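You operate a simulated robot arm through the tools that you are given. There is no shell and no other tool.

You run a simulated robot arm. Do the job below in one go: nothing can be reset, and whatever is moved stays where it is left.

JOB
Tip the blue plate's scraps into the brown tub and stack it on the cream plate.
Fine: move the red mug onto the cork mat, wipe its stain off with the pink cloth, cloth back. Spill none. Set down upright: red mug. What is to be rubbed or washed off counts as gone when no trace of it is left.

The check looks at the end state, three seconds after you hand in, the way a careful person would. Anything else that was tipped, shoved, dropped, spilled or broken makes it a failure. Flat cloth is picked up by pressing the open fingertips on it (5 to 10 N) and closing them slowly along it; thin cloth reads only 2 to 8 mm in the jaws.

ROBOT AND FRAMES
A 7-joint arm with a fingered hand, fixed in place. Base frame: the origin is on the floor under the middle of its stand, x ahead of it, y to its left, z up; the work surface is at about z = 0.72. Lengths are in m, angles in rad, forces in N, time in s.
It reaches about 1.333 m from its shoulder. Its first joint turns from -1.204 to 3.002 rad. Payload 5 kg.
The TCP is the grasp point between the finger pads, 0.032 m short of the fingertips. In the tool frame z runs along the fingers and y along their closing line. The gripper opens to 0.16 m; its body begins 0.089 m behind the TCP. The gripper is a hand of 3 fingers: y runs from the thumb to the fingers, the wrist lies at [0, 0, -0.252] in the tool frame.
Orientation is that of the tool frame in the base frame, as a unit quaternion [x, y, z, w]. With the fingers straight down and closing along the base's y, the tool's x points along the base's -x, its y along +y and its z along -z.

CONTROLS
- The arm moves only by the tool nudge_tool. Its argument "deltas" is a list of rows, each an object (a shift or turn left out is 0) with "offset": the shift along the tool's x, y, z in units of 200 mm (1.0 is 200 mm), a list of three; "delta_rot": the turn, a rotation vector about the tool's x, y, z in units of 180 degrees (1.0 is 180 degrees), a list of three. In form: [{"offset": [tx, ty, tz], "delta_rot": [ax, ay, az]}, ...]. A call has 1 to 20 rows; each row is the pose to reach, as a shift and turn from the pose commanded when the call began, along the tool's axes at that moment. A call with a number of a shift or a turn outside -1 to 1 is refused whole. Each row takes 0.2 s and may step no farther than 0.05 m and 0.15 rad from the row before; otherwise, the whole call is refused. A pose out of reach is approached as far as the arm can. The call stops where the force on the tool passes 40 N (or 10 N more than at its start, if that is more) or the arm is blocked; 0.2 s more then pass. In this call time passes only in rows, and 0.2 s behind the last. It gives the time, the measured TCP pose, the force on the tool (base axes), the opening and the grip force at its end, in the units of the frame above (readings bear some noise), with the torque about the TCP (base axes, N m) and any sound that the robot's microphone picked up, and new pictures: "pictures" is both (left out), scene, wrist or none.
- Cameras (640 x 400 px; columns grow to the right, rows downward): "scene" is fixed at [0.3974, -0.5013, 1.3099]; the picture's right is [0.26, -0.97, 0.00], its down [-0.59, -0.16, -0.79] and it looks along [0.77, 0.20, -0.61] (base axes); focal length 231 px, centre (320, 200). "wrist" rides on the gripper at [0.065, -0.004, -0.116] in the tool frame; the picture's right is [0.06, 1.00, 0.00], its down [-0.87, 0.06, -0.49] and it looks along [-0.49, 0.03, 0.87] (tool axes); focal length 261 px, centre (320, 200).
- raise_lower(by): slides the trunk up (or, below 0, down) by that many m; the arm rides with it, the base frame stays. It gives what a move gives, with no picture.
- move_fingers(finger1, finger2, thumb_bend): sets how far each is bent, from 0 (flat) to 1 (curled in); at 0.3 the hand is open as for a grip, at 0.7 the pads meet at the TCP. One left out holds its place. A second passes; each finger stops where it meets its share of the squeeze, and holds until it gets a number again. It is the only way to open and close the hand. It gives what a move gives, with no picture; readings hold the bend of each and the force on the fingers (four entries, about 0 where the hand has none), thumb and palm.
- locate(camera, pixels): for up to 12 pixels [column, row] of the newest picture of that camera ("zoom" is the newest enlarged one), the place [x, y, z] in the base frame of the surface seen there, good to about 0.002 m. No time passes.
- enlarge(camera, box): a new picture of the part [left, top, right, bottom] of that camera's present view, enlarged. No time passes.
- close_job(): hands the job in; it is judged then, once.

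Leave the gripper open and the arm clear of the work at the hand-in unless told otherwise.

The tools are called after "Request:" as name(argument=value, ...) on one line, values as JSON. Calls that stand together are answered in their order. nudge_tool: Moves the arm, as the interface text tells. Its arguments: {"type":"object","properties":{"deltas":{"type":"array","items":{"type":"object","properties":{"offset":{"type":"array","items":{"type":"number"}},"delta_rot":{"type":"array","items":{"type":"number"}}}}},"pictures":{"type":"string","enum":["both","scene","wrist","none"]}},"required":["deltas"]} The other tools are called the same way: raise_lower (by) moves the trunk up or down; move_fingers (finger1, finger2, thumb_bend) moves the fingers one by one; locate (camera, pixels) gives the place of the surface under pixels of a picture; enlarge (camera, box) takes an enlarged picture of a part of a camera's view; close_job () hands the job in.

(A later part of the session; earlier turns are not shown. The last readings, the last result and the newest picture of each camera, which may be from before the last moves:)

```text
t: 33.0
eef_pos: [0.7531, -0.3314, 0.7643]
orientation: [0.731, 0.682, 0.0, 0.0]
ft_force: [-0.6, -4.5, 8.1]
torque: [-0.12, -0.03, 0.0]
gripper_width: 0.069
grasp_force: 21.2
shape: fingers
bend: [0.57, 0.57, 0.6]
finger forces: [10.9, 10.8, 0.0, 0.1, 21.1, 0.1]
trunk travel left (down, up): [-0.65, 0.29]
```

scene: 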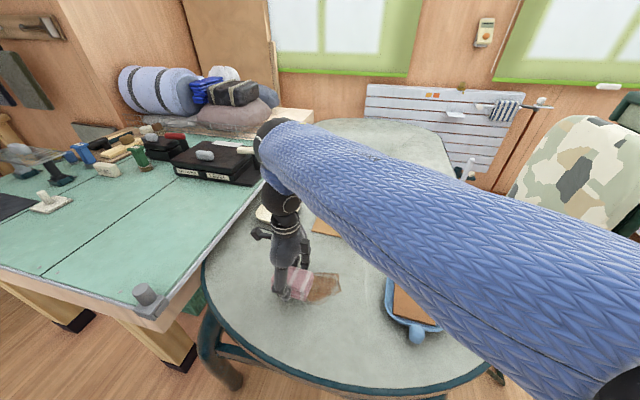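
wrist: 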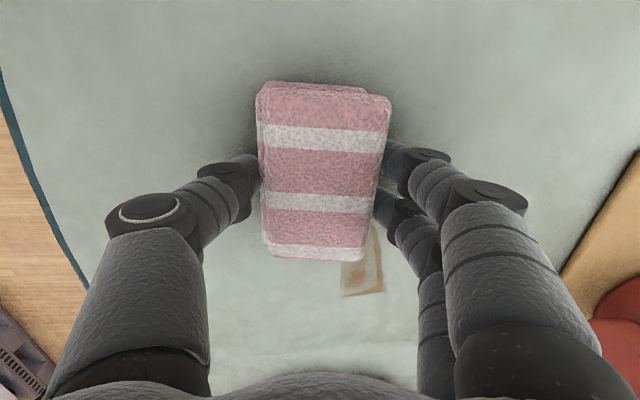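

A thin strip is left around (365,260) on the +x side. Shift +x 0.042 m and stroke along -y to -0.468.

Request:
nudge_tool(deltas=[{"offset": [0.007, 0.1, 0]}, {"offset": [0.014, 0.21, 0]}, {"offset": [-0.086, 0.217, 0]}, {"offset": [-0.186, 0.224, 0]}, {"offset": [-0.286, 0.231, 0]}, {"offset": [-0.386, 0.238, 0]}, {"offset": [-0.486, 0.245, 0]}, {"offset": [-0.586, 0.252, 0]}, {"offset": [-0.67, 0.258, 0]}], pictures="wrist")

```text
t: 35.0
eef_pos: [0.7963, -0.4688, 0.7643]
orientation: [0.731, 0.682, 0.0, 0.0]
ft_force: [-1.4, 5.9, 13.9]
torque: [0.17, 0.09, -0.02]
gripper_width: 0.0692
grasp_force: 22.3
shape: fingers
bend: [0.57, 0.57, 0.6]
finger forces: [10.4, 10.3, 0.1, 0.0, 22.4, 0.0]
trunk travel left (down, up): [-0.65, 0.29]
```

wrist: 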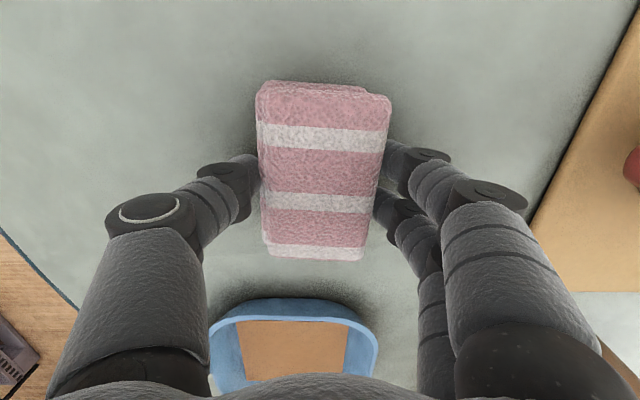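

The wrist view shows no stain left above the cloth. I'll enlarge to look for faint traces.

Request:
enlarge(camera="wrist", box=[60, 0, 540, 200])

Request:
enlarge(camera="scene", box=[250, 240, 390, 330])

```text
1.33 times, centred on (300, 100) of wrist
```

zoom: 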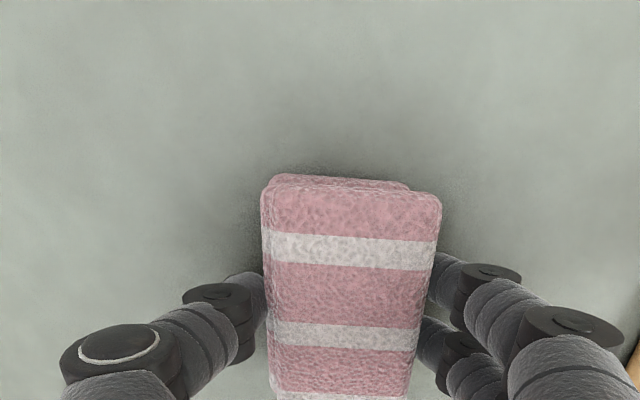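

```text
4.44 times, centred on (320, 285) of scene
```

zoom: 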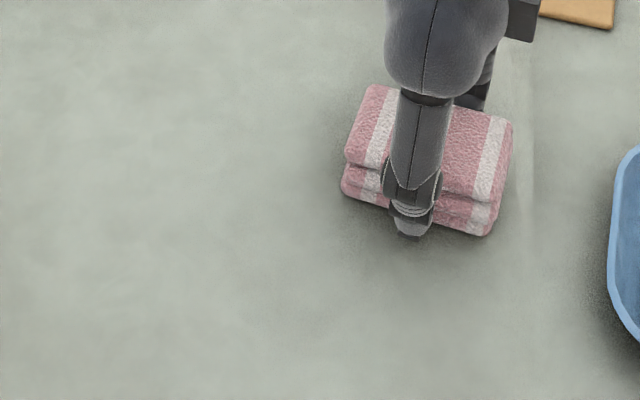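

The area looks clean. I'll do one more overlapping pass (back at x≈0.775, out at x≈0.735) for certainty, then lift off.

Request:
nudge_tool(deltas=[{"offset": [-0.007, -0.1, 0]}, {"offset": [0.12, -0.109, 0]}, {"offset": [0.25, -0.118, 0]}, {"offset": [0.38, -0.127, 0]}, {"offset": [0.51, -0.136, 0]}, {"offset": [0.64, -0.145, 0]}, {"offset": [0.686, -0.148, 0]}, {"offset": [0.679, -0.25, 0]}, {"offset": [0.672, -0.35, 0]}, {"offset": [0.54, -0.341, 0]}, {"offset": [0.41, -0.332, 0]}, {"offset": [0.28, -0.323, 0]}, {"offset": [0.15, -0.314, 0]}, {"offset": [0.02, -0.305, 0]}, {"offset": [0.02, -0.305, -0.06]}, {"offset": [0.02, -0.305, -0.2]}], pictures="both")

```text
t: 38.4
eef_pos: [0.7334, -0.4631, 0.8044]
orientation: [0.731, 0.682, 0.0, 0.0]
ft_force: [-0.2, -1.0, -0.6]
torque: [-0.02, 0.0, 0.03]
gripper_width: 0.0691
grasp_force: 20.7
shape: fingers
bend: [0.56, 0.56, 0.6]
finger forces: [10.3, 10.3, 0.0, 0.1, 20.6, 0.0]
trunk travel left (down, up): [-0.65, 0.29]
```

scene: 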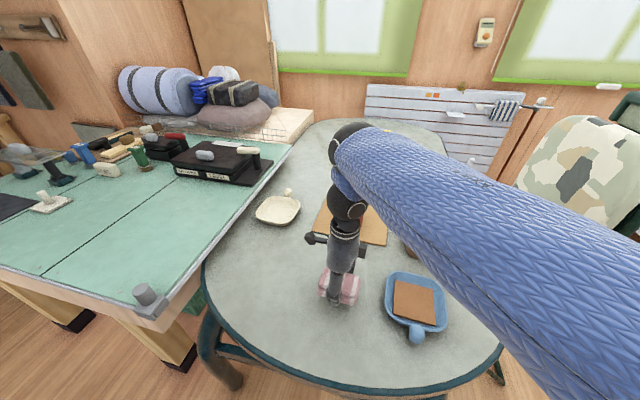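
wrist: 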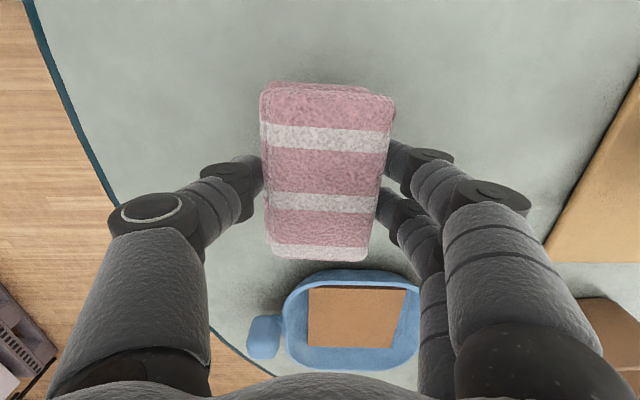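

No trace left. Carry the cloth back toward its place, first 0.18 m in +y.

Request:
nudge_tool(deltas=[{"offset": [0.2, 0.015, 0]}, {"offset": [0.4, 0.03, 0]}, {"offset": [0.6, 0.045, 0]}, {"offset": [0.8, 0.06, 0]}, {"offset": [1.0, 0.076, 0]}], pictures="scene")

```text
t: 39.6
eef_pos: [0.7638, -0.2647, 0.8016]
orientation: [0.732, 0.682, -0.001, -0.001]
ft_force: [0.2, 0.0, -0.6]
torque: [0.0, 0.03, 0.0]
gripper_width: 0.0689
grasp_force: 20.5
shape: fingers
bend: [0.56, 0.56, 0.6]
finger forces: [10.2, 10.3, 0.0, 0.1, 20.6, 0.1]
trunk travel left (down, up): [-0.65, 0.29]
```

scene: 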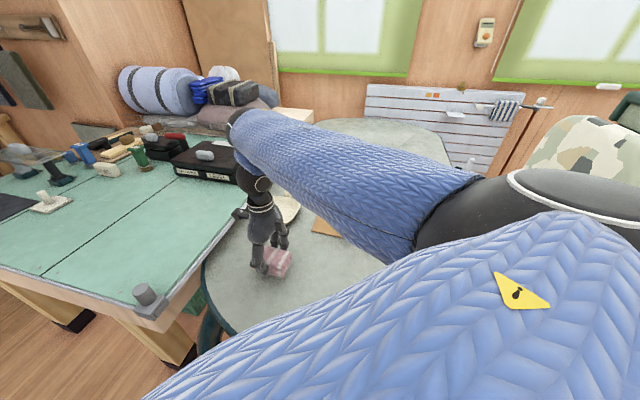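

Go the remaining 0.098 m in +y to (0.777, -0.167), then lower to just above contact.

Request:
nudge_tool(deltas=[{"offset": [0.15, 0.01, 0]}, {"offset": [0.3, 0.02, 0]}, {"offset": [0.42, 0.027, 0]}, {"offset": [0.493, 0.031, 0]}, {"offset": [0.493, 0.031, 0.07]}, {"offset": [0.493, 0.031, 0.13]}, {"offset": [0.493, 0.031, 0.16]}, {"offset": [0.493, 0.031, 0.175]}], pictures="none")

```text
t: 41.4
eef_pos: [0.7787, -0.1644, 0.7704]
orientation: [0.731, 0.682, 0.0, 0.0]
ft_force: [-0.2, -0.3, -0.9]
torque: [0.01, 0.01, 0.03]
gripper_width: 0.0689
grasp_force: 20.5
shape: fingers
bend: [0.56, 0.56, 0.6]
finger forces: [10.3, 10.3, 0.0, 0.0, 20.5, 0.0]
trunk travel left (down, up): [-0.65, 0.29]
```

At (0.778, -0.165, 0.770), not yet touching. Lower 4 mm gently.

Request:
nudge_tool(deltas=[{"offset": [-0.008, -0.005, 0.008]}, {"offset": [-0.008, -0.005, 0.015]}, {"offset": [-0.008, -0.005, 0.02]}], pictures="wrist")

```text
t: 42.2
eef_pos: [0.7767, -0.1664, 0.7642]
orientation: [0.731, 0.682, 0.0, 0.0]
ft_force: [0.4, 0.8, -0.5]
torque: [0.01, 0.0, 0.0]
gripper_width: 0.069
grasp_force: 20.6
shape: fingers
bend: [0.56, 0.56, 0.6]
finger forces: [10.3, 10.3, 0.1, 0.0, 20.6, 0.0]
trunk travel left (down, up): [-0.65, 0.29]
```

wrist: 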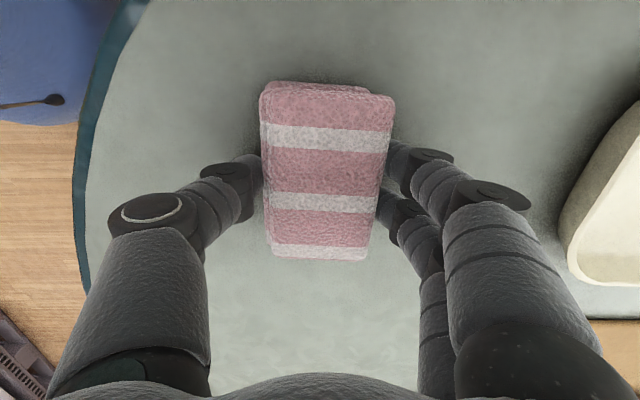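

Still no upward force; step down another 1–2 mm.

Request:
nudge_tool(deltas=[{"offset": [0, 0, 0.005]}, {"offset": [0, 0, 0.01]}], pictures="none")

```text
t: 42.8
eef_pos: [0.7771, -0.166, 0.7643]
orientation: [0.731, 0.682, 0.001, 0.0]
ft_force: [0.2, -0.2, 10.0]
torque: [0.03, -0.1, 0.01]
gripper_width: 0.0689
grasp_force: 21.6
shape: fingers
bend: [0.56, 0.56, 0.6]
finger forces: [10.4, 10.4, 0.0, 0.1, 21.0, 0.1]
trunk travel left (down, up): [-0.65, 0.29]
```

Touching with 10 N, so the cloth is on the table. Ease up 1 mm, then open the fingers in two stages.

Request:
nudge_tool(deltas=[{"offset": [0, 0, -0.006]}], pictures="none")

Request:
move_fingers(finger1=0.5, finger2=0.5, thumb_bend=0.5)

Request:
move_fingers(finger1=0.3, finger2=0.3, thumb_bend=0.3)

Request:
nudge_tool(deltas=[{"offset": [0, 0, -0.1]}, {"offset": [0, 0, -0.25]}, {"offset": [0, 0, -0.45]}, {"offset": [0, 0, -0.65]}, {"offset": [0, 0, -0.85]}, {"offset": [0, 0, -1.0]}], pictures="wrist")

```text
t: 43.2
eef_pos: [0.777, -0.1651, 0.7652]
orientation: [0.732, 0.682, 0.0, 0.0]
ft_force: [0.7, -1.9, 10.5]
torque: [-0.07, -0.12, 0.01]
gripper_width: 0.069
grasp_force: 20.7
shape: fingers
bend: [0.56, 0.56, 0.6]
finger forces: [10.7, 10.7, 0.0, 0.0, 20.8, 0.0]
trunk travel left (down, up): [-0.65, 0.29]
```

```text
t: 44.2
eef_pos: [0.777, -0.1657, 0.7648]
orientation: [0.731, 0.683, 0.001, 0.0]
ft_force: [0.7, -0.7, -0.1]
torque: [0.01, 0.0, -0.01]
gripper_width: 0.0869
grasp_force: 0.0
shape: fingers
bend: [0.5, 0.5, 0.5]
finger forces: [0.0, 0.1, 0.0, 0.1, 0.0, 0.0]
trunk travel left (down, up): [-0.65, 0.29]
```

```text
t: 45.2
eef_pos: [0.7761, -0.166, 0.7649]
orientation: [0.732, 0.682, 0.0, 0.0]
ft_force: [0.6, -0.7, -0.2]
torque: [0.01, 0.0, 0.01]
gripper_width: 0.1676
grasp_force: 0.1
shape: fingers
bend: [0.3, 0.3, 0.3]
finger forces: [0.1, 0.0, 0.0, 0.0, 0.0, 0.0]
trunk travel left (down, up): [-0.65, 0.29]
```

```text
t: 46.6
eef_pos: [0.7753, -0.1635, 0.9639]
orientation: [0.731, 0.682, 0.001, 0.0]
ft_force: [-0.4, 0.3, -0.6]
torque: [-0.03, 0.0, -0.02]
gripper_width: 0.1677
grasp_force: 0.1
shape: fingers
bend: [0.3, 0.3, 0.3]
finger forces: [0.0, 0.0, 0.0, 0.0, 0.0, 0.0]
trunk travel left (down, up): [-0.65, 0.29]
```

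wrist: 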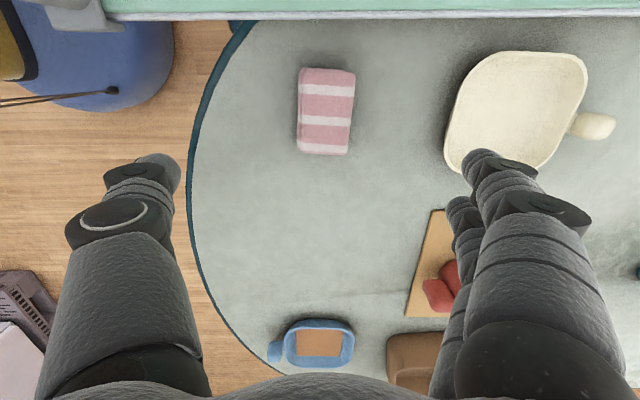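

The cloth is back at its place and the stain spot at the middle of the picture looks clean. Next, the blue plate. I'll turn the hand back by 94° while moving 0.2 m toward -y.

Request:
nudge_tool(deltas=[{"offset": [-0.077, 0.005, 0], "delta_rot": [0, 0, -0.04]}, {"offset": [-0.154, 0.01, 0], "delta_rot": [0, 0, -0.08]}, {"offset": [-0.231, 0.015, 0], "delta_rot": [0, 0, -0.12]}, {"offset": [-0.308, 0.02, 0], "delta_rot": [0, 0, -0.16]}, {"offset": [-0.385, 0.025, 0], "delta_rot": [0, 0, -0.2]}, {"offset": [-0.462, 0.03, 0], "delta_rot": [0, 0, -0.24]}, {"offset": [-0.539, 0.035, 0], "delta_rot": [0, 0, -0.28]}, {"offset": [-0.616, 0.04, 0], "delta_rot": [0, 0, -0.32]}, {"offset": [-0.693, 0.045, 0], "delta_rot": [0, 0, -0.36]}, {"offset": [-0.77, 0.05, 0], "delta_rot": [0, 0, -0.4]}, {"offset": [-0.847, 0.055, 0], "delta_rot": [0, 0, -0.44]}, {"offset": [-0.924, 0.06, 0], "delta_rot": [0, 0, -0.48]}, {"offset": [-1.0, 0.066, 0], "delta_rot": [0, 0, -0.522]}], pictures="scene")

```text
t: 49.4
eef_pos: [0.7764, -0.3672, 0.9645]
orientation: [0.0, 1.0, 0.0, 0.0]
ft_force: [0.2, 0.5, 0.0]
torque: [-0.02, 0.03, 0.0]
gripper_width: 0.1676
grasp_force: 0.1
shape: fingers
bend: [0.3, 0.3, 0.3]
finger forces: [0.0, 0.0, 0.1, 0.1, 0.1, 0.0]
trunk travel left (down, up): [-0.65, 0.29]
```

scene: 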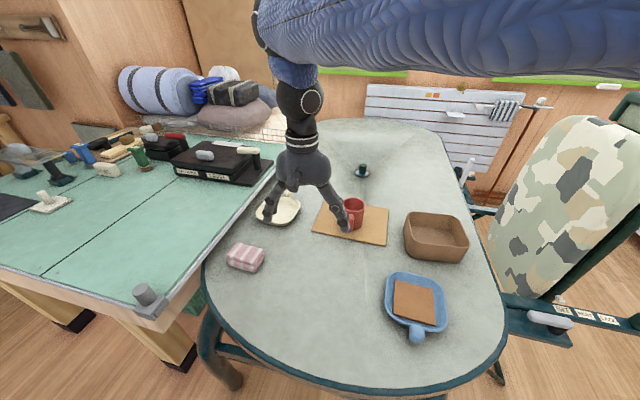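

The stain is completely gone from the table. I'll enlarge the hand to learn its finger shape for the plate grip, and check the cleaned patch.

Request:
enlarge(camera="scene", box=[240, 130, 380, 240])

Request:
enlarge(camera="scene", box=[260, 240, 390, 330])

```text
3.64 times, centred on (310, 185) of scene
```

zoom: 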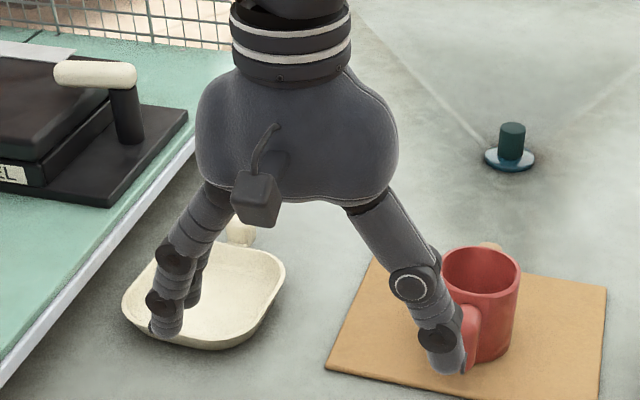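

```text
4.44 times, centred on (325, 285) of scene
```

zoom: 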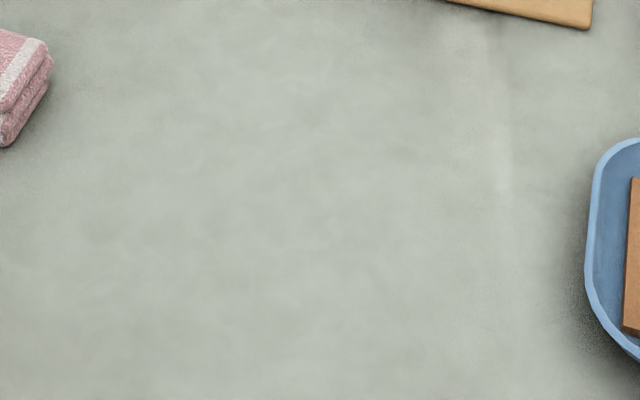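

The table is clean there, and I now know the finger shape: at bend 0.3 they flare slightly outward. My idea is to span the blue plate across its two plain sides (y), then tip it over its knob-free end. That needs a large hand turn, so I'll test the turn range in free air first.

Request:
nudge_tool(deltas=[{"offset": [0, 0, -0.05], "delta_rot": [0, 0, -0.045]}, {"offset": [0, 0, -0.1], "delta_rot": [0, 0, -0.09]}, {"offset": [0, 0, -0.15], "delta_rot": [0, 0, -0.135]}, {"offset": [0, 0, -0.2], "delta_rot": [0, 0, -0.18]}, {"offset": [0, 0, -0.25], "delta_rot": [0, 0, -0.225]}, {"offset": [0, 0, -0.25], "delta_rot": [0, 0, -0.27]}, {"offset": [0, 0, -0.25], "delta_rot": [0, 0, -0.315]}, {"offset": [0, 0, -0.25], "delta_rot": [0, 0, -0.36]}, {"offset": [0, 0, -0.25], "delta_rot": [0, 0, -0.405]}, {"offset": [0, 0, -0.25], "delta_rot": [0, 0, -0.45]}, {"offset": [0, 0, -0.25], "delta_rot": [0, 0, -0.495]}, {"offset": [0, 0, -0.25], "delta_rot": [0, 0, -0.54]}, {"offset": [0, 0, -0.25], "delta_rot": [0, 0, -0.585]}, {"offset": [0, 0, -0.25], "delta_rot": [0, 0, -0.63]}, {"offset": [0, 0, -0.25], "delta_rot": [0, 0, -0.675]}, {"offset": [0, 0, -0.25], "delta_rot": [0, 0, -0.72]}, {"offset": [0, 0, -0.25], "delta_rot": [0, 0, -0.765]}, {"offset": [0, 0, -0.25], "delta_rot": [0, 0, -0.81]}], pictures="scene")

Request:
locate(camera="scene", pixels=[[205, 262], [250, 185], [295, 142], [230, 200], [270, 165], [415, 385], [470, 370], [350, 380]])

```text
t: 53.2
eef_pos: [0.7753, -0.3668, 1.0145]
orientation: [0.956, -0.294, 0.0, 0.0]
ft_force: [-0.2, 0.2, -0.1]
torque: [0.0, 0.0, 0.02]
gripper_width: 0.1676
grasp_force: 0.1
shape: fingers
bend: [0.3, 0.3, 0.3]
finger forces: [0.0, 0.0, 0.0, 0.1, 0.0, 0.0]
trunk travel left (down, up): [-0.65, 0.29]
```

scene: 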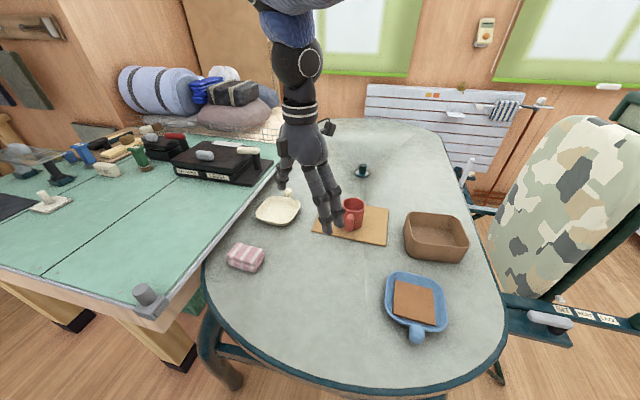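

```text
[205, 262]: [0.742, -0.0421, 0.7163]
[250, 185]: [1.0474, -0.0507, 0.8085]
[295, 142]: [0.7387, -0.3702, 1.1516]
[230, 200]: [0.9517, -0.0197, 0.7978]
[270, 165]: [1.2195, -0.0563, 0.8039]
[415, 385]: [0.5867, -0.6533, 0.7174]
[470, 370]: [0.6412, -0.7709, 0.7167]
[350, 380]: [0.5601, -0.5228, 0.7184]
```

The turn to 146° is reached without trouble. I'll rehearse the tipping pose empty-handed: first move toward the tub at height 1.01 and turn on to 180°.

Request:
nudge_tool(deltas=[{"offset": [0.157, 0.074, 0], "delta_rot": [0, 0, -0.0315]}, {"offset": [0.315, 0.148, 0], "delta_rot": [0, 0, -0.063]}, {"offset": [0.472, 0.222, 0], "delta_rot": [0, 0, -0.0945]}, {"offset": [0.63, 0.296, 0], "delta_rot": [0, 0, -0.126]}, {"offset": [0.787, 0.37, 0], "delta_rot": [0, 0, -0.1575]}, {"offset": [0.944, 0.444, 0], "delta_rot": [0, 0, -0.189]}], pictures="none")

```text
t: 54.6
eef_pos: [0.8827, -0.5476, 1.0137]
orientation: [1.0, -0.001, -0.001, 0.0]
ft_force: [0.6, 0.0, 0.0]
torque: [0.01, 0.01, -0.01]
gripper_width: 0.1677
grasp_force: 0.1
shape: fingers
bend: [0.3, 0.3, 0.3]
finger forces: [0.0, 0.2, 0.1, 0.0, 0.1, 0.0]
trunk travel left (down, up): [-0.65, 0.29]
```

The 180° turn is reached too. Move over the tub at (0.988, -0.725, 0.95).

Request:
nudge_tool(deltas=[{"offset": [0.0875, 0.148, 0.05]}, {"offset": [0.175, 0.296, 0.1]}, {"offset": [0.2625, 0.443, 0.15]}, {"offset": [0.35, 0.591, 0.2]}, {"offset": [0.4375, 0.739, 0.25]}, {"offset": [0.525, 0.887, 0.3]}], pictures="scene")

```text
t: 56.0
eef_pos: [0.957, -0.6998, 0.9455]
orientation: [1.0, -0.006, 0.009, 0.003]
ft_force: [0.3, 0.2, -0.7]
torque: [0.01, 0.03, 0.0]
gripper_width: 0.1678
grasp_force: 0.2
shape: fingers
bend: [0.3, 0.3, 0.3]
finger forces: [0.0, 0.1, 0.1, 0.1, 0.0, 0.0]
out of reach, approached as far as the arm can: row 5, 6
trunk travel left (down, up): [-0.65, 0.29]
```

scene: 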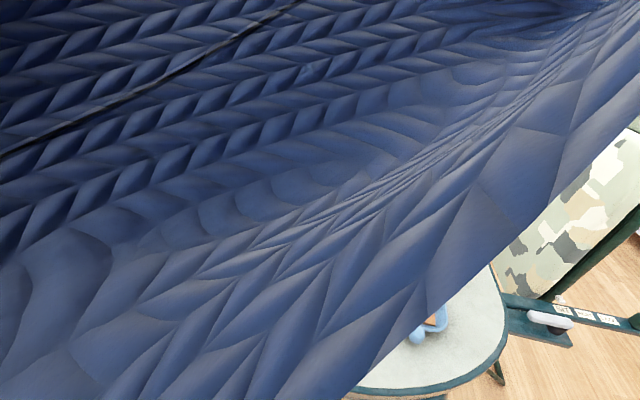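

Straight-down it is just out of reach here, but tilting brings the wrist back toward me. Rehearse the tilt: retreat a little in x, then tilt 100° about the closing axis (fingers end up pointing forward).

Request:
nudge_tool(deltas=[{"offset": [-0.24, 0, 0], "delta_rot": [0, 0.02, 0]}, {"offset": [-0.4, 0, 0], "delta_rot": [0, 0.06, 0]}, {"offset": [-0.4, 0, 0], "delta_rot": [0, 0.105, 0]}, {"offset": [-0.4, 0, 0], "delta_rot": [0, 0.15, 0]}, {"offset": [-0.35, 0, 0], "delta_rot": [0, 0.195, 0]}, {"offset": [-0.3, 0, 0], "delta_rot": [0, 0.24, 0]}, {"offset": [-0.25, 0, 0], "delta_rot": [0, 0.285, 0]}, {"offset": [-0.2, 0, 0], "delta_rot": [0, 0.33, 0]}, {"offset": [-0.15, 0, 0], "delta_rot": [0, 0.375, 0]}, {"offset": [-0.1, 0, 0], "delta_rot": [0, 0.42, 0]}, {"offset": [-0.05, 0, 0], "delta_rot": [0, 0.465, 0]}, {"offset": [0, 0, 0], "delta_rot": [0, 0.51, 0]}, {"offset": [0, 0, 0], "delta_rot": [0, 0.555, 0]}], pictures="both")

```text
t: 58.8
eef_pos: [0.9559, -0.7017, 0.9434]
orientation: [0.643, -0.003, 0.765, 0.003]
ft_force: [0.0, -0.6, 0.7]
torque: [0.01, -0.01, -0.01]
gripper_width: 0.1679
grasp_force: 0.1
shape: fingers
bend: [0.3, 0.3, 0.3]
finger forces: [0.1, 0.1, 0.0, 0.0, 0.1, 0.0]
trunk travel left (down, up): [-0.65, 0.29]
```

scene: 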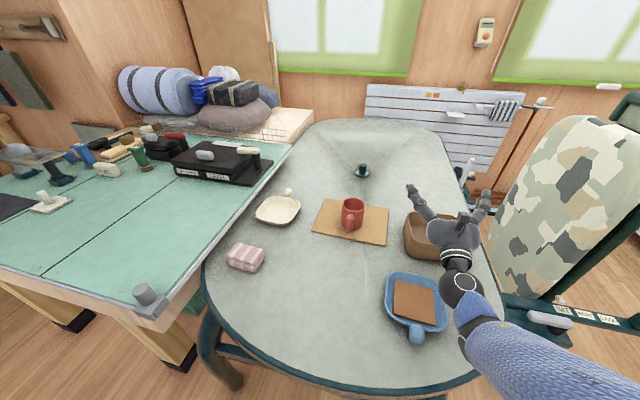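
wrist: 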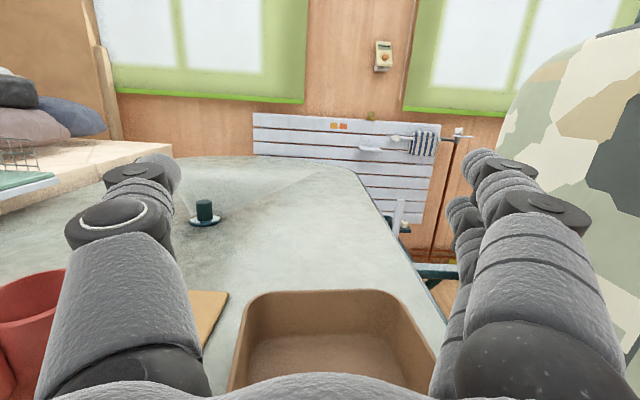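

The tipping pose works: hand points forward over the tub, well clear of mug and tub. While the scene is unobstructed I'll look closely at the blue plate's outer wall and the knob.

Request:
enlarge(camera="scene", box=[380, 262, 450, 346])

Request:
locate(camera="zoom", pixels=[[181, 120], [186, 210], [225, 262], [202, 215], [240, 290], [265, 300], [300, 320], [340, 345], [310, 375], [330, 305], [350, 320], [290, 345]])

```text
4.76 times, centred on (415, 304) of scene
```

zoom: 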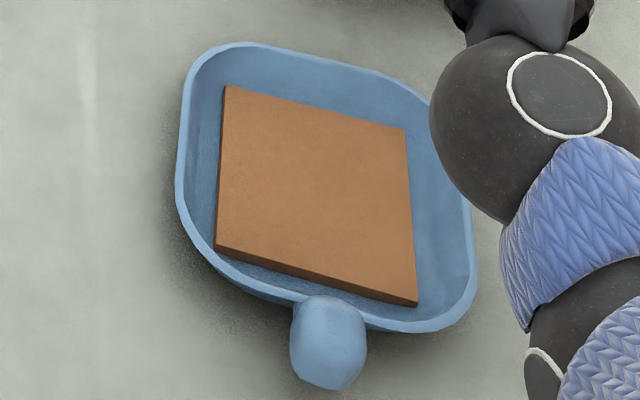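

```text
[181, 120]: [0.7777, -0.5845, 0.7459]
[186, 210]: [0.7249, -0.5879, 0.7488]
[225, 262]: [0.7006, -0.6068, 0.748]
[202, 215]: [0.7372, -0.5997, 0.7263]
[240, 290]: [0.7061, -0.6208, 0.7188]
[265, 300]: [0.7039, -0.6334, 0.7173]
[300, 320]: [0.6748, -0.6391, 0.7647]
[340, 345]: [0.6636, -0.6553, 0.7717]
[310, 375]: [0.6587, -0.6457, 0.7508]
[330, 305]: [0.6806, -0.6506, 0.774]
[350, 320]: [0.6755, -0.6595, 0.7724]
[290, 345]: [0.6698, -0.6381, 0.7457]
```

The rim flares about 27°, knob 0.026 wide. The plate is yawed about -3°. I'll undo the tilt while backing off to about (0.81, -0.70, 0.99).

Request:
nudge_tool(deltas=[{"offset": [0.06, 0, -0.11], "delta_rot": [0, -0.03, 0]}, {"offset": [0.12, 0, -0.23], "delta_rot": [0, -0.075, 0]}, {"offset": [0.19, 0, -0.35], "delta_rot": [0, -0.12, 0]}, {"offset": [0.25, 0, -0.46], "delta_rot": [0, -0.165, 0]}, {"offset": [0.31, 0, -0.58], "delta_rot": [0, -0.21, 0]}, {"offset": [0.375, 0, -0.695], "delta_rot": [0, -0.255, 0]}, {"offset": [0.375, 0, -0.695], "delta_rot": [0, -0.3, 0]}, {"offset": [0.375, 0, -0.695], "delta_rot": [0, -0.345, 0]}, {"offset": [0.375, 0, -0.695], "delta_rot": [0, -0.39, 0]}, {"offset": [0.375, 0, -0.695], "delta_rot": [0, -0.435, 0]}, {"offset": [0.375, 0, -0.695], "delta_rot": [0, -0.48, 0]}, {"offset": [0.375, 0, -0.695], "delta_rot": [0, -0.52, 0]}, {"offset": [0.375, 0, -0.695], "delta_rot": [0, -0.555, 0]}], pictures="none")

```text
t: 61.6
eef_pos: [0.8077, -0.6997, 0.9962]
orientation: [1.0, -0.004, -0.001, 0.001]
ft_force: [-0.7, 0.4, -0.1]
torque: [0.0, 0.0, -0.01]
gripper_width: 0.1679
grasp_force: 0.0
shape: fingers
bend: [0.3, 0.3, 0.3]
finger forces: [0.1, 0.1, 0.0, 0.1, 0.0, 0.1]
out of reach, approached as far as the arm can: row 1, 2, 3, 4, 5
trunk travel left (down, up): [-0.65, 0.29]
```

Now turn the hand back by 171° in one call while moving above the blue plate.

Request:
nudge_tool(deltas=[{"offset": [-0.02, -0.02, 0], "delta_rot": [0, 0, 0.0475]}, {"offset": [-0.04, -0.04, 0], "delta_rot": [0, 0, 0.095]}, {"offset": [-0.06, -0.06, 0], "delta_rot": [0, 0, 0.1425]}, {"offset": [-0.08, -0.08, 0], "delta_rot": [0, 0, 0.19]}, {"offset": [-0.1, -0.1, 0], "delta_rot": [0, 0, 0.2375]}, {"offset": [-0.12, -0.12, 0], "delta_rot": [0, 0, 0.285]}, {"offset": [-0.14, -0.14, 0], "delta_rot": [0, 0, 0.3325]}, {"offset": [-0.16, -0.16, 0], "delta_rot": [0, 0, 0.38]}, {"offset": [-0.18, -0.18, 0], "delta_rot": [0, 0, 0.4275]}, {"offset": [-0.2, -0.2, 0], "delta_rot": [0, 0, 0.475]}, {"offset": [-0.22, -0.2, 0], "delta_rot": [0, 0, 0.5225]}, {"offset": [-0.24, -0.2, 0], "delta_rot": [0, 0, 0.57]}, {"offset": [-0.24, -0.2, 0], "delta_rot": [0, 0, 0.6175]}, {"offset": [-0.24, -0.2, 0], "delta_rot": [0, 0, 0.665]}, {"offset": [-0.24, -0.2, 0], "delta_rot": [0, 0, 0.7125]}, {"offset": [-0.24, -0.2, 0], "delta_rot": [0, 0, 0.76]}, {"offset": [-0.24, -0.2, 0], "delta_rot": [0, 0, 0.8075]}, {"offset": [-0.24, -0.2, 0], "delta_rot": [0, 0, 0.855]}, {"offset": [-0.24, -0.2, 0], "delta_rot": [0, 0, 0.9025]}, {"offset": [-0.24, -0.2, 0], "delta_rot": [0, 0, 0.95]}], pictures="none")

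```text
t: 65.8
eef_pos: [0.7605, -0.659, 0.996]
orientation: [-0.076, 0.997, 0.0, 0.0]
ft_force: [-0.3, -0.2, -0.1]
torque: [-0.01, -0.02, 0.0]
gripper_width: 0.1678
grasp_force: 0.1
shape: fingers
bend: [0.3, 0.3, 0.3]
finger forces: [0.0, 0.1, 0.0, 0.0, 0.0, 0.0]
trunk travel left (down, up): [-0.65, 0.29]
```

Remaining turn is 11.7° to match the plate's -3°. Turn and lower to z≈0.90, then take a wrist picture for alignment.

Request:
nudge_tool(deltas=[{"offset": [0, 0, 0.15], "delta_rot": [0, 0, 0.033]}, {"offset": [0, 0, 0.3], "delta_rot": [0, 0, 0.065]}, {"offset": [0, 0, 0.45], "delta_rot": [0, 0, 0.065]}], pictures="both")

```text
t: 66.6
eef_pos: [0.7599, -0.6622, 0.9047]
orientation: [0.026, 1.0, 0.0, 0.0]
ft_force: [0.1, 0.1, 0.4]
torque: [0.06, 0.03, 0.01]
gripper_width: 0.1679
grasp_force: 0.1
shape: fingers
bend: [0.3, 0.3, 0.3]
finger forces: [0.0, 0.1, 0.0, 0.0, 0.0, 0.0]
trunk travel left (down, up): [-0.65, 0.29]
```

scene: 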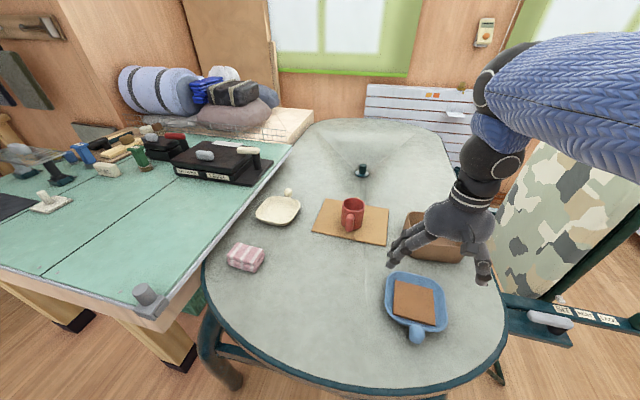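
wrist: 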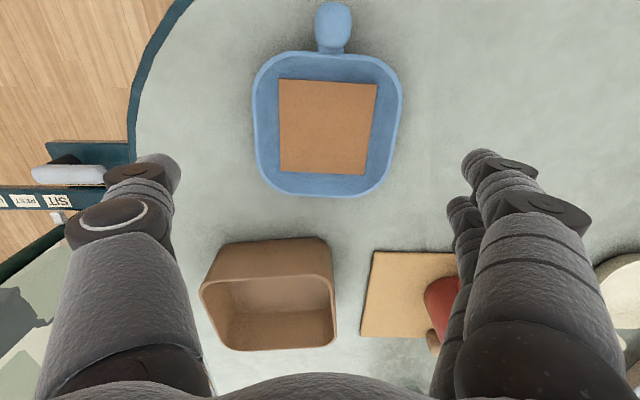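

The plate is at (328,125) in the wrist view, knob at (333,28). I'll measure its rim and knob from above.

Request:
locate(camera="wrist", pixels=[[255, 120], [256, 140], [402, 110], [399, 135], [325, 54], [320, 194], [295, 55], [365, 57], [333, 10], [333, 45], [319, 25], [350, 25]])

Request:
enlarge(camera="wrist", box=[230, 0, 430, 210])

```text
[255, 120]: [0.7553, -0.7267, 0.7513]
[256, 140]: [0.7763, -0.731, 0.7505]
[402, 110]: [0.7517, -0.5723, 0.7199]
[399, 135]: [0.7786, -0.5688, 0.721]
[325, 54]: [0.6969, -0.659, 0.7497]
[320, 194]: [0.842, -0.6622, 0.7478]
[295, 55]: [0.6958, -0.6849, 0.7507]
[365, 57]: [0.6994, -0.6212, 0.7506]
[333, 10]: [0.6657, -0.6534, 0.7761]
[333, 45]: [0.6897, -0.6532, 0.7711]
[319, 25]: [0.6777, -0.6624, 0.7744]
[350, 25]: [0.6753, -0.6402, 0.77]
```

```text
1.90 times, centred on (330, 105) of wrist
```

zoom: 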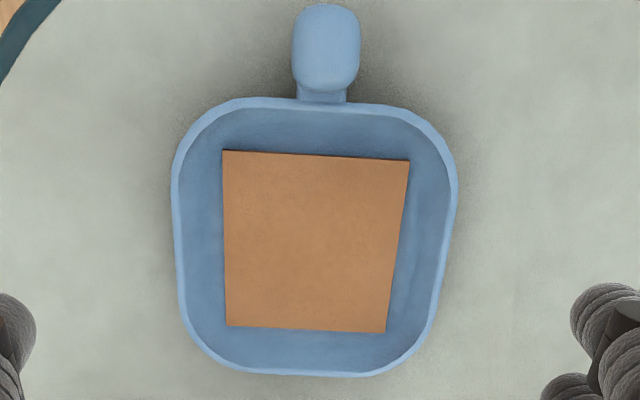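

Request:
locate(camera="zoom", pixels=[[176, 180], [177, 220], [180, 260], [454, 180], [452, 220], [444, 260], [270, 100], [370, 104], [300, 373], [325, 92], [310, 374], [226, 152]])

Request:
locate(camera="zoom", pixels=[[408, 161], [385, 331], [227, 325], [210, 200], [430, 220], [300, 355], [310, 120], [310, 240], [327, 97], [295, 50], [358, 50], [327, 8]])

```text
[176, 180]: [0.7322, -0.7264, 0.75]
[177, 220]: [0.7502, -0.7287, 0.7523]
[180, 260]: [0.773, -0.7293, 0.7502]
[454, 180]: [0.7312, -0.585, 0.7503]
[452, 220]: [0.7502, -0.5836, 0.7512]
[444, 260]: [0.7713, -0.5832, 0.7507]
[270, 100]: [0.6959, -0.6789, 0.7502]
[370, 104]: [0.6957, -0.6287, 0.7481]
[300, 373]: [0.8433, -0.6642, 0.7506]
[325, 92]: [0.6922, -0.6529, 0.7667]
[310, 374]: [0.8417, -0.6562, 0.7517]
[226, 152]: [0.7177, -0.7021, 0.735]
```

```text
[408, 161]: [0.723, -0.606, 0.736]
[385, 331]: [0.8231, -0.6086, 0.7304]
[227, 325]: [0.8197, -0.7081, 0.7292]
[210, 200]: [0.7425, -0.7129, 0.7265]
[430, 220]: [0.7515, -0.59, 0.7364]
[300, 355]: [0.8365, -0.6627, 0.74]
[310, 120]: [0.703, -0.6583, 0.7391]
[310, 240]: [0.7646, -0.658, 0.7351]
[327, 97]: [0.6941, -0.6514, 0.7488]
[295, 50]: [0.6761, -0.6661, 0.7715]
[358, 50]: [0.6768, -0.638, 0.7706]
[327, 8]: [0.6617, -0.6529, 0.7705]
```

Seen from the hand, the plate's centre is (0.769, -0.656), rim width 0.15, rim z 0.75. Open the fingers slightly wider (bend 0.25) for clearance, then centre and descend to z≈0.79.

Request:
move_fingers(finger1=0.25, finger2=0.25, thumb_bend=0.25)

Request:
nudge_tool(deltas=[{"offset": [-0.028, 0.032, 0.12]}, {"offset": [-0.028, 0.032, 0.26]}, {"offset": [-0.028, 0.032, 0.4]}, {"offset": [-0.028, 0.032, 0.5]}, {"offset": [-0.028, 0.032, 0.57]}], pictures="both")

```text
t: 67.6
eef_pos: [0.7595, -0.6602, 0.9053]
orientation: [0.026, 1.0, 0.0, 0.0]
ft_force: [-0.1, -0.2, 0.3]
torque: [0.02, -0.01, 0.0]
gripper_width: 0.1803
grasp_force: 0.1
shape: fingers
bend: [0.25, 0.25, 0.25]
finger forces: [0.1, 0.1, 0.1, 0.0, 0.0, 0.0]
trunk travel left (down, up): [-0.65, 0.29]
```

```text
t: 68.8
eef_pos: [0.7671, -0.6542, 0.7903]
orientation: [0.026, 1.0, 0.0, 0.001]
ft_force: [0.8, 0.1, 0.1]
torque: [-0.01, 0.01, 0.02]
gripper_width: 0.1802
grasp_force: 0.0
shape: fingers
bend: [0.25, 0.25, 0.25]
finger forces: [0.0, 0.1, 0.0, 0.0, 0.1, 0.1]
trunk travel left (down, up): [-0.65, 0.29]
```

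scene: 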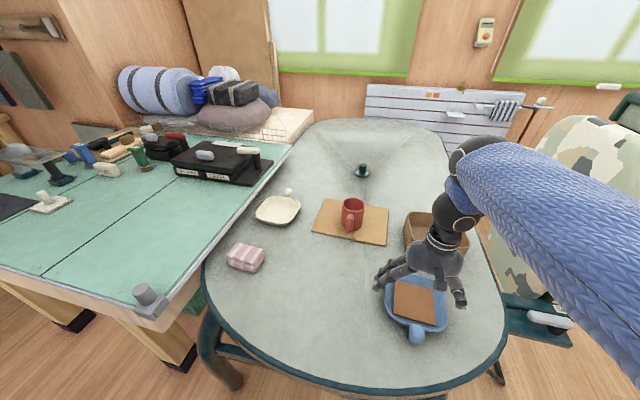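
wrist: 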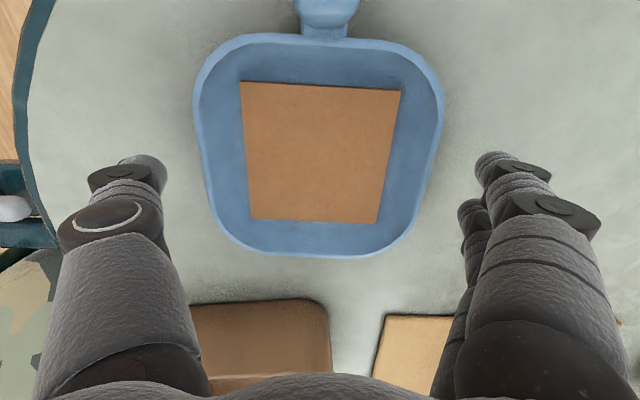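

Request:
enlarge(camera="scene", box=[360, 235, 480, 345])

```text
3.64 times, centred on (420, 290) of scene
```

zoom: 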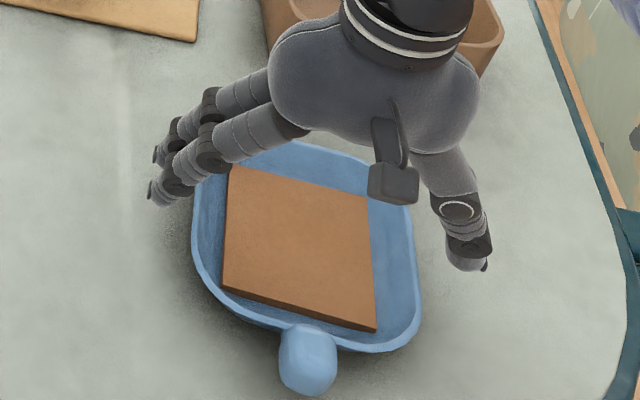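

The hand straddles the plate with room on both sides. Descend 0.03 m more to z≈0.76.

Request:
nudge_tool(deltas=[{"offset": [0, 0, 0.06]}, {"offset": [0, 0, 0.11]}, {"offset": [0, 0, 0.15]}], pictures="both")

```text
t: 69.6
eef_pos: [0.768, -0.6529, 0.7613]
orientation: [0.025, 1.0, 0.002, 0.0]
ft_force: [1.5, 0.6, -0.3]
torque: [0.02, 0.01, -0.03]
gripper_width: 0.1805
grasp_force: 0.1
shape: fingers
bend: [0.25, 0.25, 0.25]
finger forces: [0.0, 0.1, 0.0, 0.0, 0.0, 0.0]
trunk travel left (down, up): [-0.65, 0.29]
```

scene: 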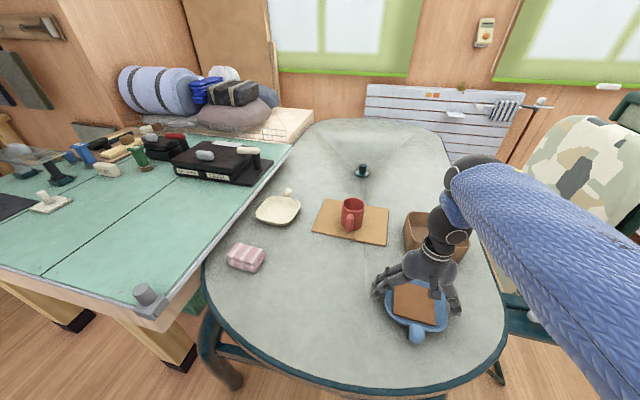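
wrist: 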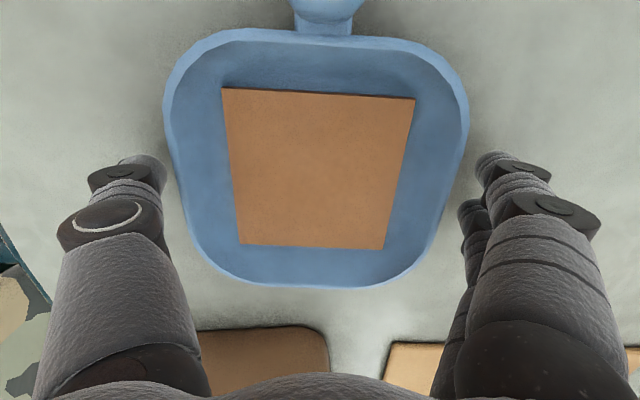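

Fingers are beside the rim. Close slowly: first to 0.32.

Request:
move_fingers(finger1=0.32, finger2=0.32, thumb_bend=0.32)

Request:
move_fingers(finger1=0.36, finger2=0.36, thumb_bend=0.36)

```text
t: 70.6
eef_pos: [0.7664, -0.6529, 0.7614]
orientation: [0.025, 1.0, 0.0, 0.001]
ft_force: [0.2, 0.1, 0.2]
torque: [0.02, -0.05, 0.01]
gripper_width: 0.1615
grasp_force: 0.1
shape: fingers
bend: [0.32, 0.32, 0.32]
finger forces: [0.0, 0.2, 0.0, 0.0, 0.3, 0.1]
trunk travel left (down, up): [-0.65, 0.29]
```

```text
t: 71.6
eef_pos: [0.7673, -0.654, 0.7611]
orientation: [0.025, 1.0, -0.001, 0.0]
ft_force: [0.0, -0.1, 1.6]
torque: [-0.14, 0.01, 0.0]
gripper_width: 0.1569
grasp_force: 6.9
shape: fingers
bend: [0.33, 0.33, 0.34]
finger forces: [3.3, 3.5, 0.0, 0.0, 6.7, 0.0]
trunk travel left (down, up): [-0.65, 0.29]
```

Even contact on all three at 6.9 N. Squeeze more, to 0.44.

Request:
move_fingers(finger1=0.44, finger2=0.44, thumb_bend=0.44)

Request:
enlarge(camera="scene", box=[360, 245, 480, 345])

```text
t: 72.6
eef_pos: [0.767, -0.6538, 0.7611]
orientation: [0.025, 1.0, 0.001, 0.0]
ft_force: [-0.1, 1.3, 3.3]
torque: [-0.28, 0.01, -0.02]
gripper_width: 0.1554
grasp_force: 22.8
shape: fingers
bend: [0.36, 0.36, 0.38]
finger forces: [11.5, 11.7, 0.1, 0.0, 22.3, 0.0]
trunk travel left (down, up): [-0.65, 0.29]
```

```text
4.00 times, centred on (420, 295) of scene
```

zoom: 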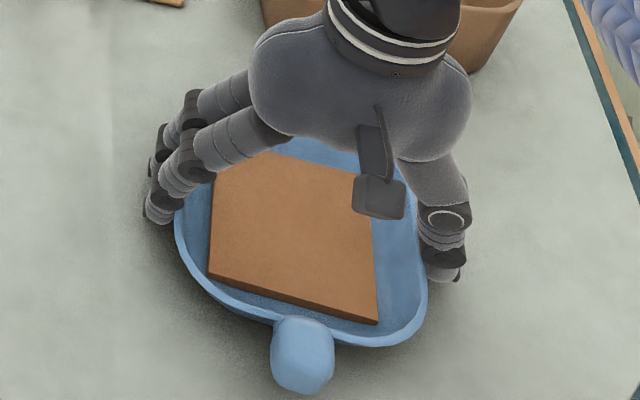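

Grip 22.8 N. Test lift: 8 mm slowly and look whether the plate follows.

Request:
nudge_tool(deltas=[{"offset": [0, 0, -0.01]}, {"offset": [0, 0, -0.02]}, {"offset": [0, 0, -0.03]}, {"offset": [0, 0, -0.04]}], pictures="both")

Request:
enlarge(camera="scene", box=[360, 245, 480, 345])

```text
t: 73.6
eef_pos: [0.7655, -0.6535, 0.7688]
orientation: [0.025, 1.0, -0.001, 0.0]
ft_force: [0.5, -0.9, -0.9]
torque: [0.01, -0.01, 0.0]
gripper_width: 0.1551
grasp_force: 21.8
shape: fingers
bend: [0.36, 0.36, 0.38]
finger forces: [11.5, 11.5, 0.1, 0.0, 22.1, 0.0]
trunk travel left (down, up): [-0.65, 0.29]
```

scene: 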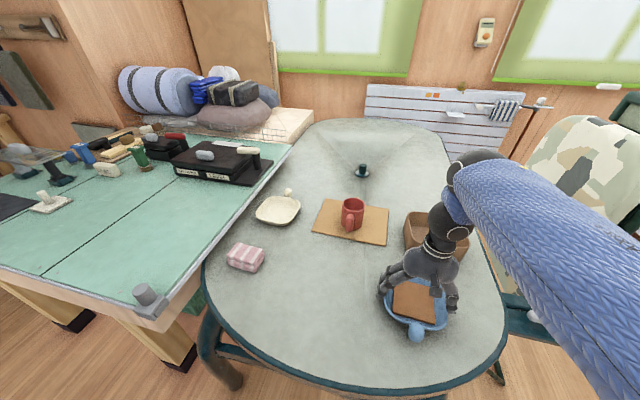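
wrist: 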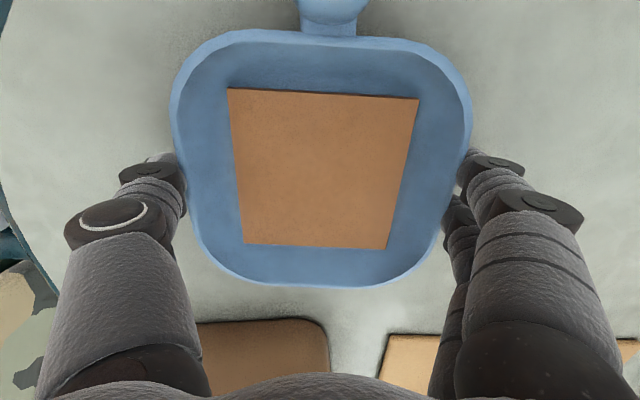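

```text
4.00 times, centred on (420, 295) of scene
```

zoom: 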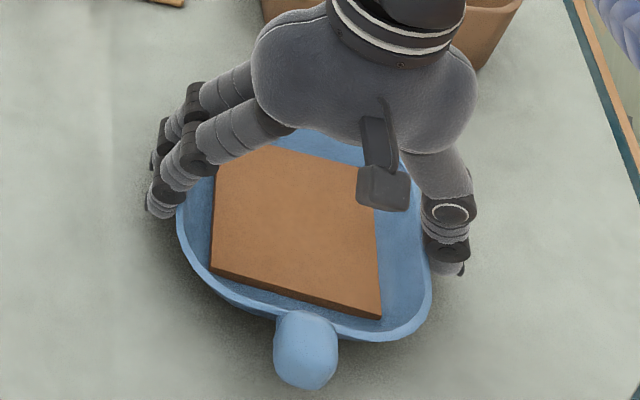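

The plate kept its place relative to the hand. Check rim height and level by measuring points around the rim.

Request:
locate(camera="zoom", pixels=[[186, 250], [240, 296], [390, 336], [426, 300], [306, 330], [270, 285], [330, 200]])

Request:
locate(camera="wrist", pixels=[[176, 110], [466, 110], [265, 40], [400, 45], [320, 284], [235, 270], [390, 270], [320, 165]])

```text
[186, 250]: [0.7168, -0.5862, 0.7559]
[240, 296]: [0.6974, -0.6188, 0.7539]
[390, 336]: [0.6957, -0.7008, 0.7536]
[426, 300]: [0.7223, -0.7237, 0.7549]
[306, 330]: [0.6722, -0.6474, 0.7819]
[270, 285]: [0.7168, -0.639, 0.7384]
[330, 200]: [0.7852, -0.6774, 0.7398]
```

```text
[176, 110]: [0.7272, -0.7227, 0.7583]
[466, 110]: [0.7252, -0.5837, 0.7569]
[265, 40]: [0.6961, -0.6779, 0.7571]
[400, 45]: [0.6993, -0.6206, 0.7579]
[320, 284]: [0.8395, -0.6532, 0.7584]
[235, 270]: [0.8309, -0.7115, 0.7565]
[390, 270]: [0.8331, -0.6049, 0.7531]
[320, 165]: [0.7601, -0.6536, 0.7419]
```

Rim is level at z≈0.757 all round: the plate is lifted squarely with the slab in place. Raise it another 0.17 m smoothly.

Request:
nudge_tool(deltas=[{"offset": [0, 0, -0.05]}, {"offset": [0, 0, -0.13]}, {"offset": [0, 0, -0.23]}, {"offset": [0, 0, -0.34]}, {"offset": [0, 0, -0.46]}, {"offset": [0, 0, -0.58]}, {"offset": [0, 0, -0.69]}, {"offset": [0, 0, -0.79]}, {"offset": [0, 0, -0.86]}, {"offset": [0, 0, -0.9]}], pictures="wrist")

```text
t: 75.8
eef_pos: [0.7663, -0.6552, 0.9507]
orientation: [0.027, 1.0, 0.0, 0.0]
ft_force: [0.8, -0.8, -1.8]
torque: [-0.01, -0.01, 0.0]
gripper_width: 0.1552
grasp_force: 22.2
shape: fingers
bend: [0.36, 0.36, 0.38]
finger forces: [11.5, 11.4, 0.1, 0.0, 22.1, 0.0]
trunk travel left (down, up): [-0.65, 0.29]
```

wrist: 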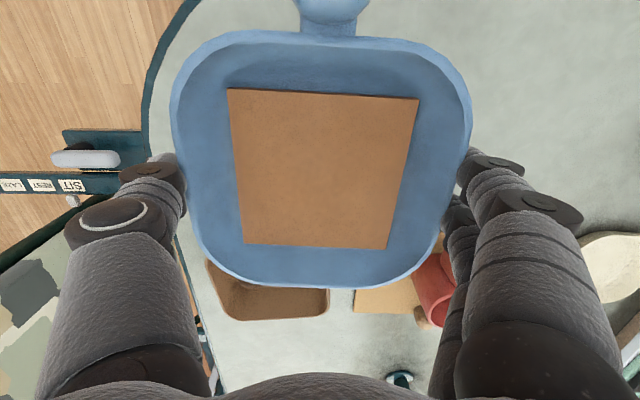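

The plate rides steadily. Now turn the hand toward the 180° yaw (first 144°) while drifting to (0.86, -0.69, 1.0), gently.

Request:
nudge_tool(deltas=[{"offset": [-0.024, -0.0075, -0.0125], "delta_rot": [0, 0, -0.02]}, {"offset": [-0.048, -0.015, -0.025], "delta_rot": [0, 0, -0.06]}, {"offset": [-0.072, -0.0225, -0.0375], "delta_rot": [0, 0, -0.1]}, {"offset": [-0.096, -0.03, -0.05], "delta_rot": [0, 0, -0.14]}, {"offset": [-0.12, -0.0375, -0.0625], "delta_rot": [0, 0, -0.18]}, {"offset": [-0.144, -0.045, -0.075], "delta_rot": [0, 0, -0.22]}, {"offset": [-0.168, -0.0525, -0.0875], "delta_rot": [0, 0, -0.26]}, {"offset": [-0.192, -0.06, -0.1], "delta_rot": [0, 0, -0.3]}, {"offset": [-0.216, -0.0675, -0.1125], "delta_rot": [0, 0, -0.34]}, {"offset": [-0.24, -0.075, -0.125], "delta_rot": [0, 0, -0.38]}, {"offset": [-0.264, -0.0825, -0.1375], "delta_rot": [0, 0, -0.42]}, {"offset": [-0.288, -0.09, -0.15], "delta_rot": [0, 0, -0.46]}, {"offset": [-0.312, -0.0975, -0.1625], "delta_rot": [0, 0, -0.5]}, {"offset": [-0.336, -0.105, -0.175], "delta_rot": [0, 0, -0.54]}, {"offset": [-0.36, -0.1125, -0.1875], "delta_rot": [0, 0, -0.58]}, {"offset": [-0.384, -0.12, -0.2], "delta_rot": [0, 0, -0.62]}, {"offset": [-0.408, -0.1275, -0.2125], "delta_rot": [0, 0, -0.66]}, {"offset": [-0.432, -0.135, -0.225], "delta_rot": [0, 0, -0.7]}, {"offset": [-0.456, -0.1425, -0.2375], "delta_rot": [0, 0, -0.74]}, {"offset": [-0.478, -0.15, -0.245], "delta_rot": [0, 0, -0.77]}], pictures="wrist")

```text
t: 80.0
eef_pos: [0.861, -0.6873, 0.9976]
orientation: [0.926, -0.376, 0.0, -0.001]
ft_force: [-0.4, 0.3, -0.9]
torque: [0.05, 0.02, 0.01]
gripper_width: 0.1549
grasp_force: 23.1
shape: fingers
bend: [0.36, 0.36, 0.38]
finger forces: [11.5, 11.4, 0.1, 0.0, 22.0, 0.1]
trunk travel left (down, up): [-0.65, 0.29]
```

wrist: 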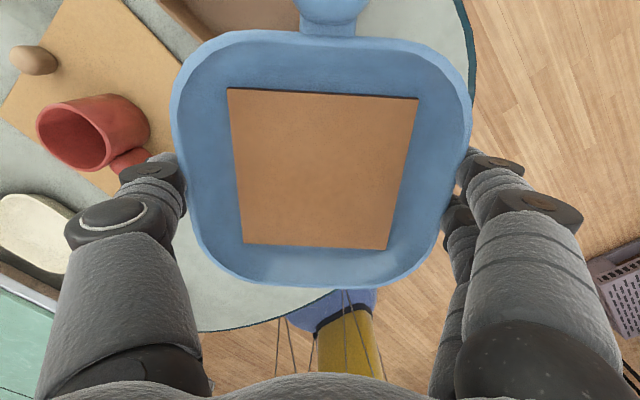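

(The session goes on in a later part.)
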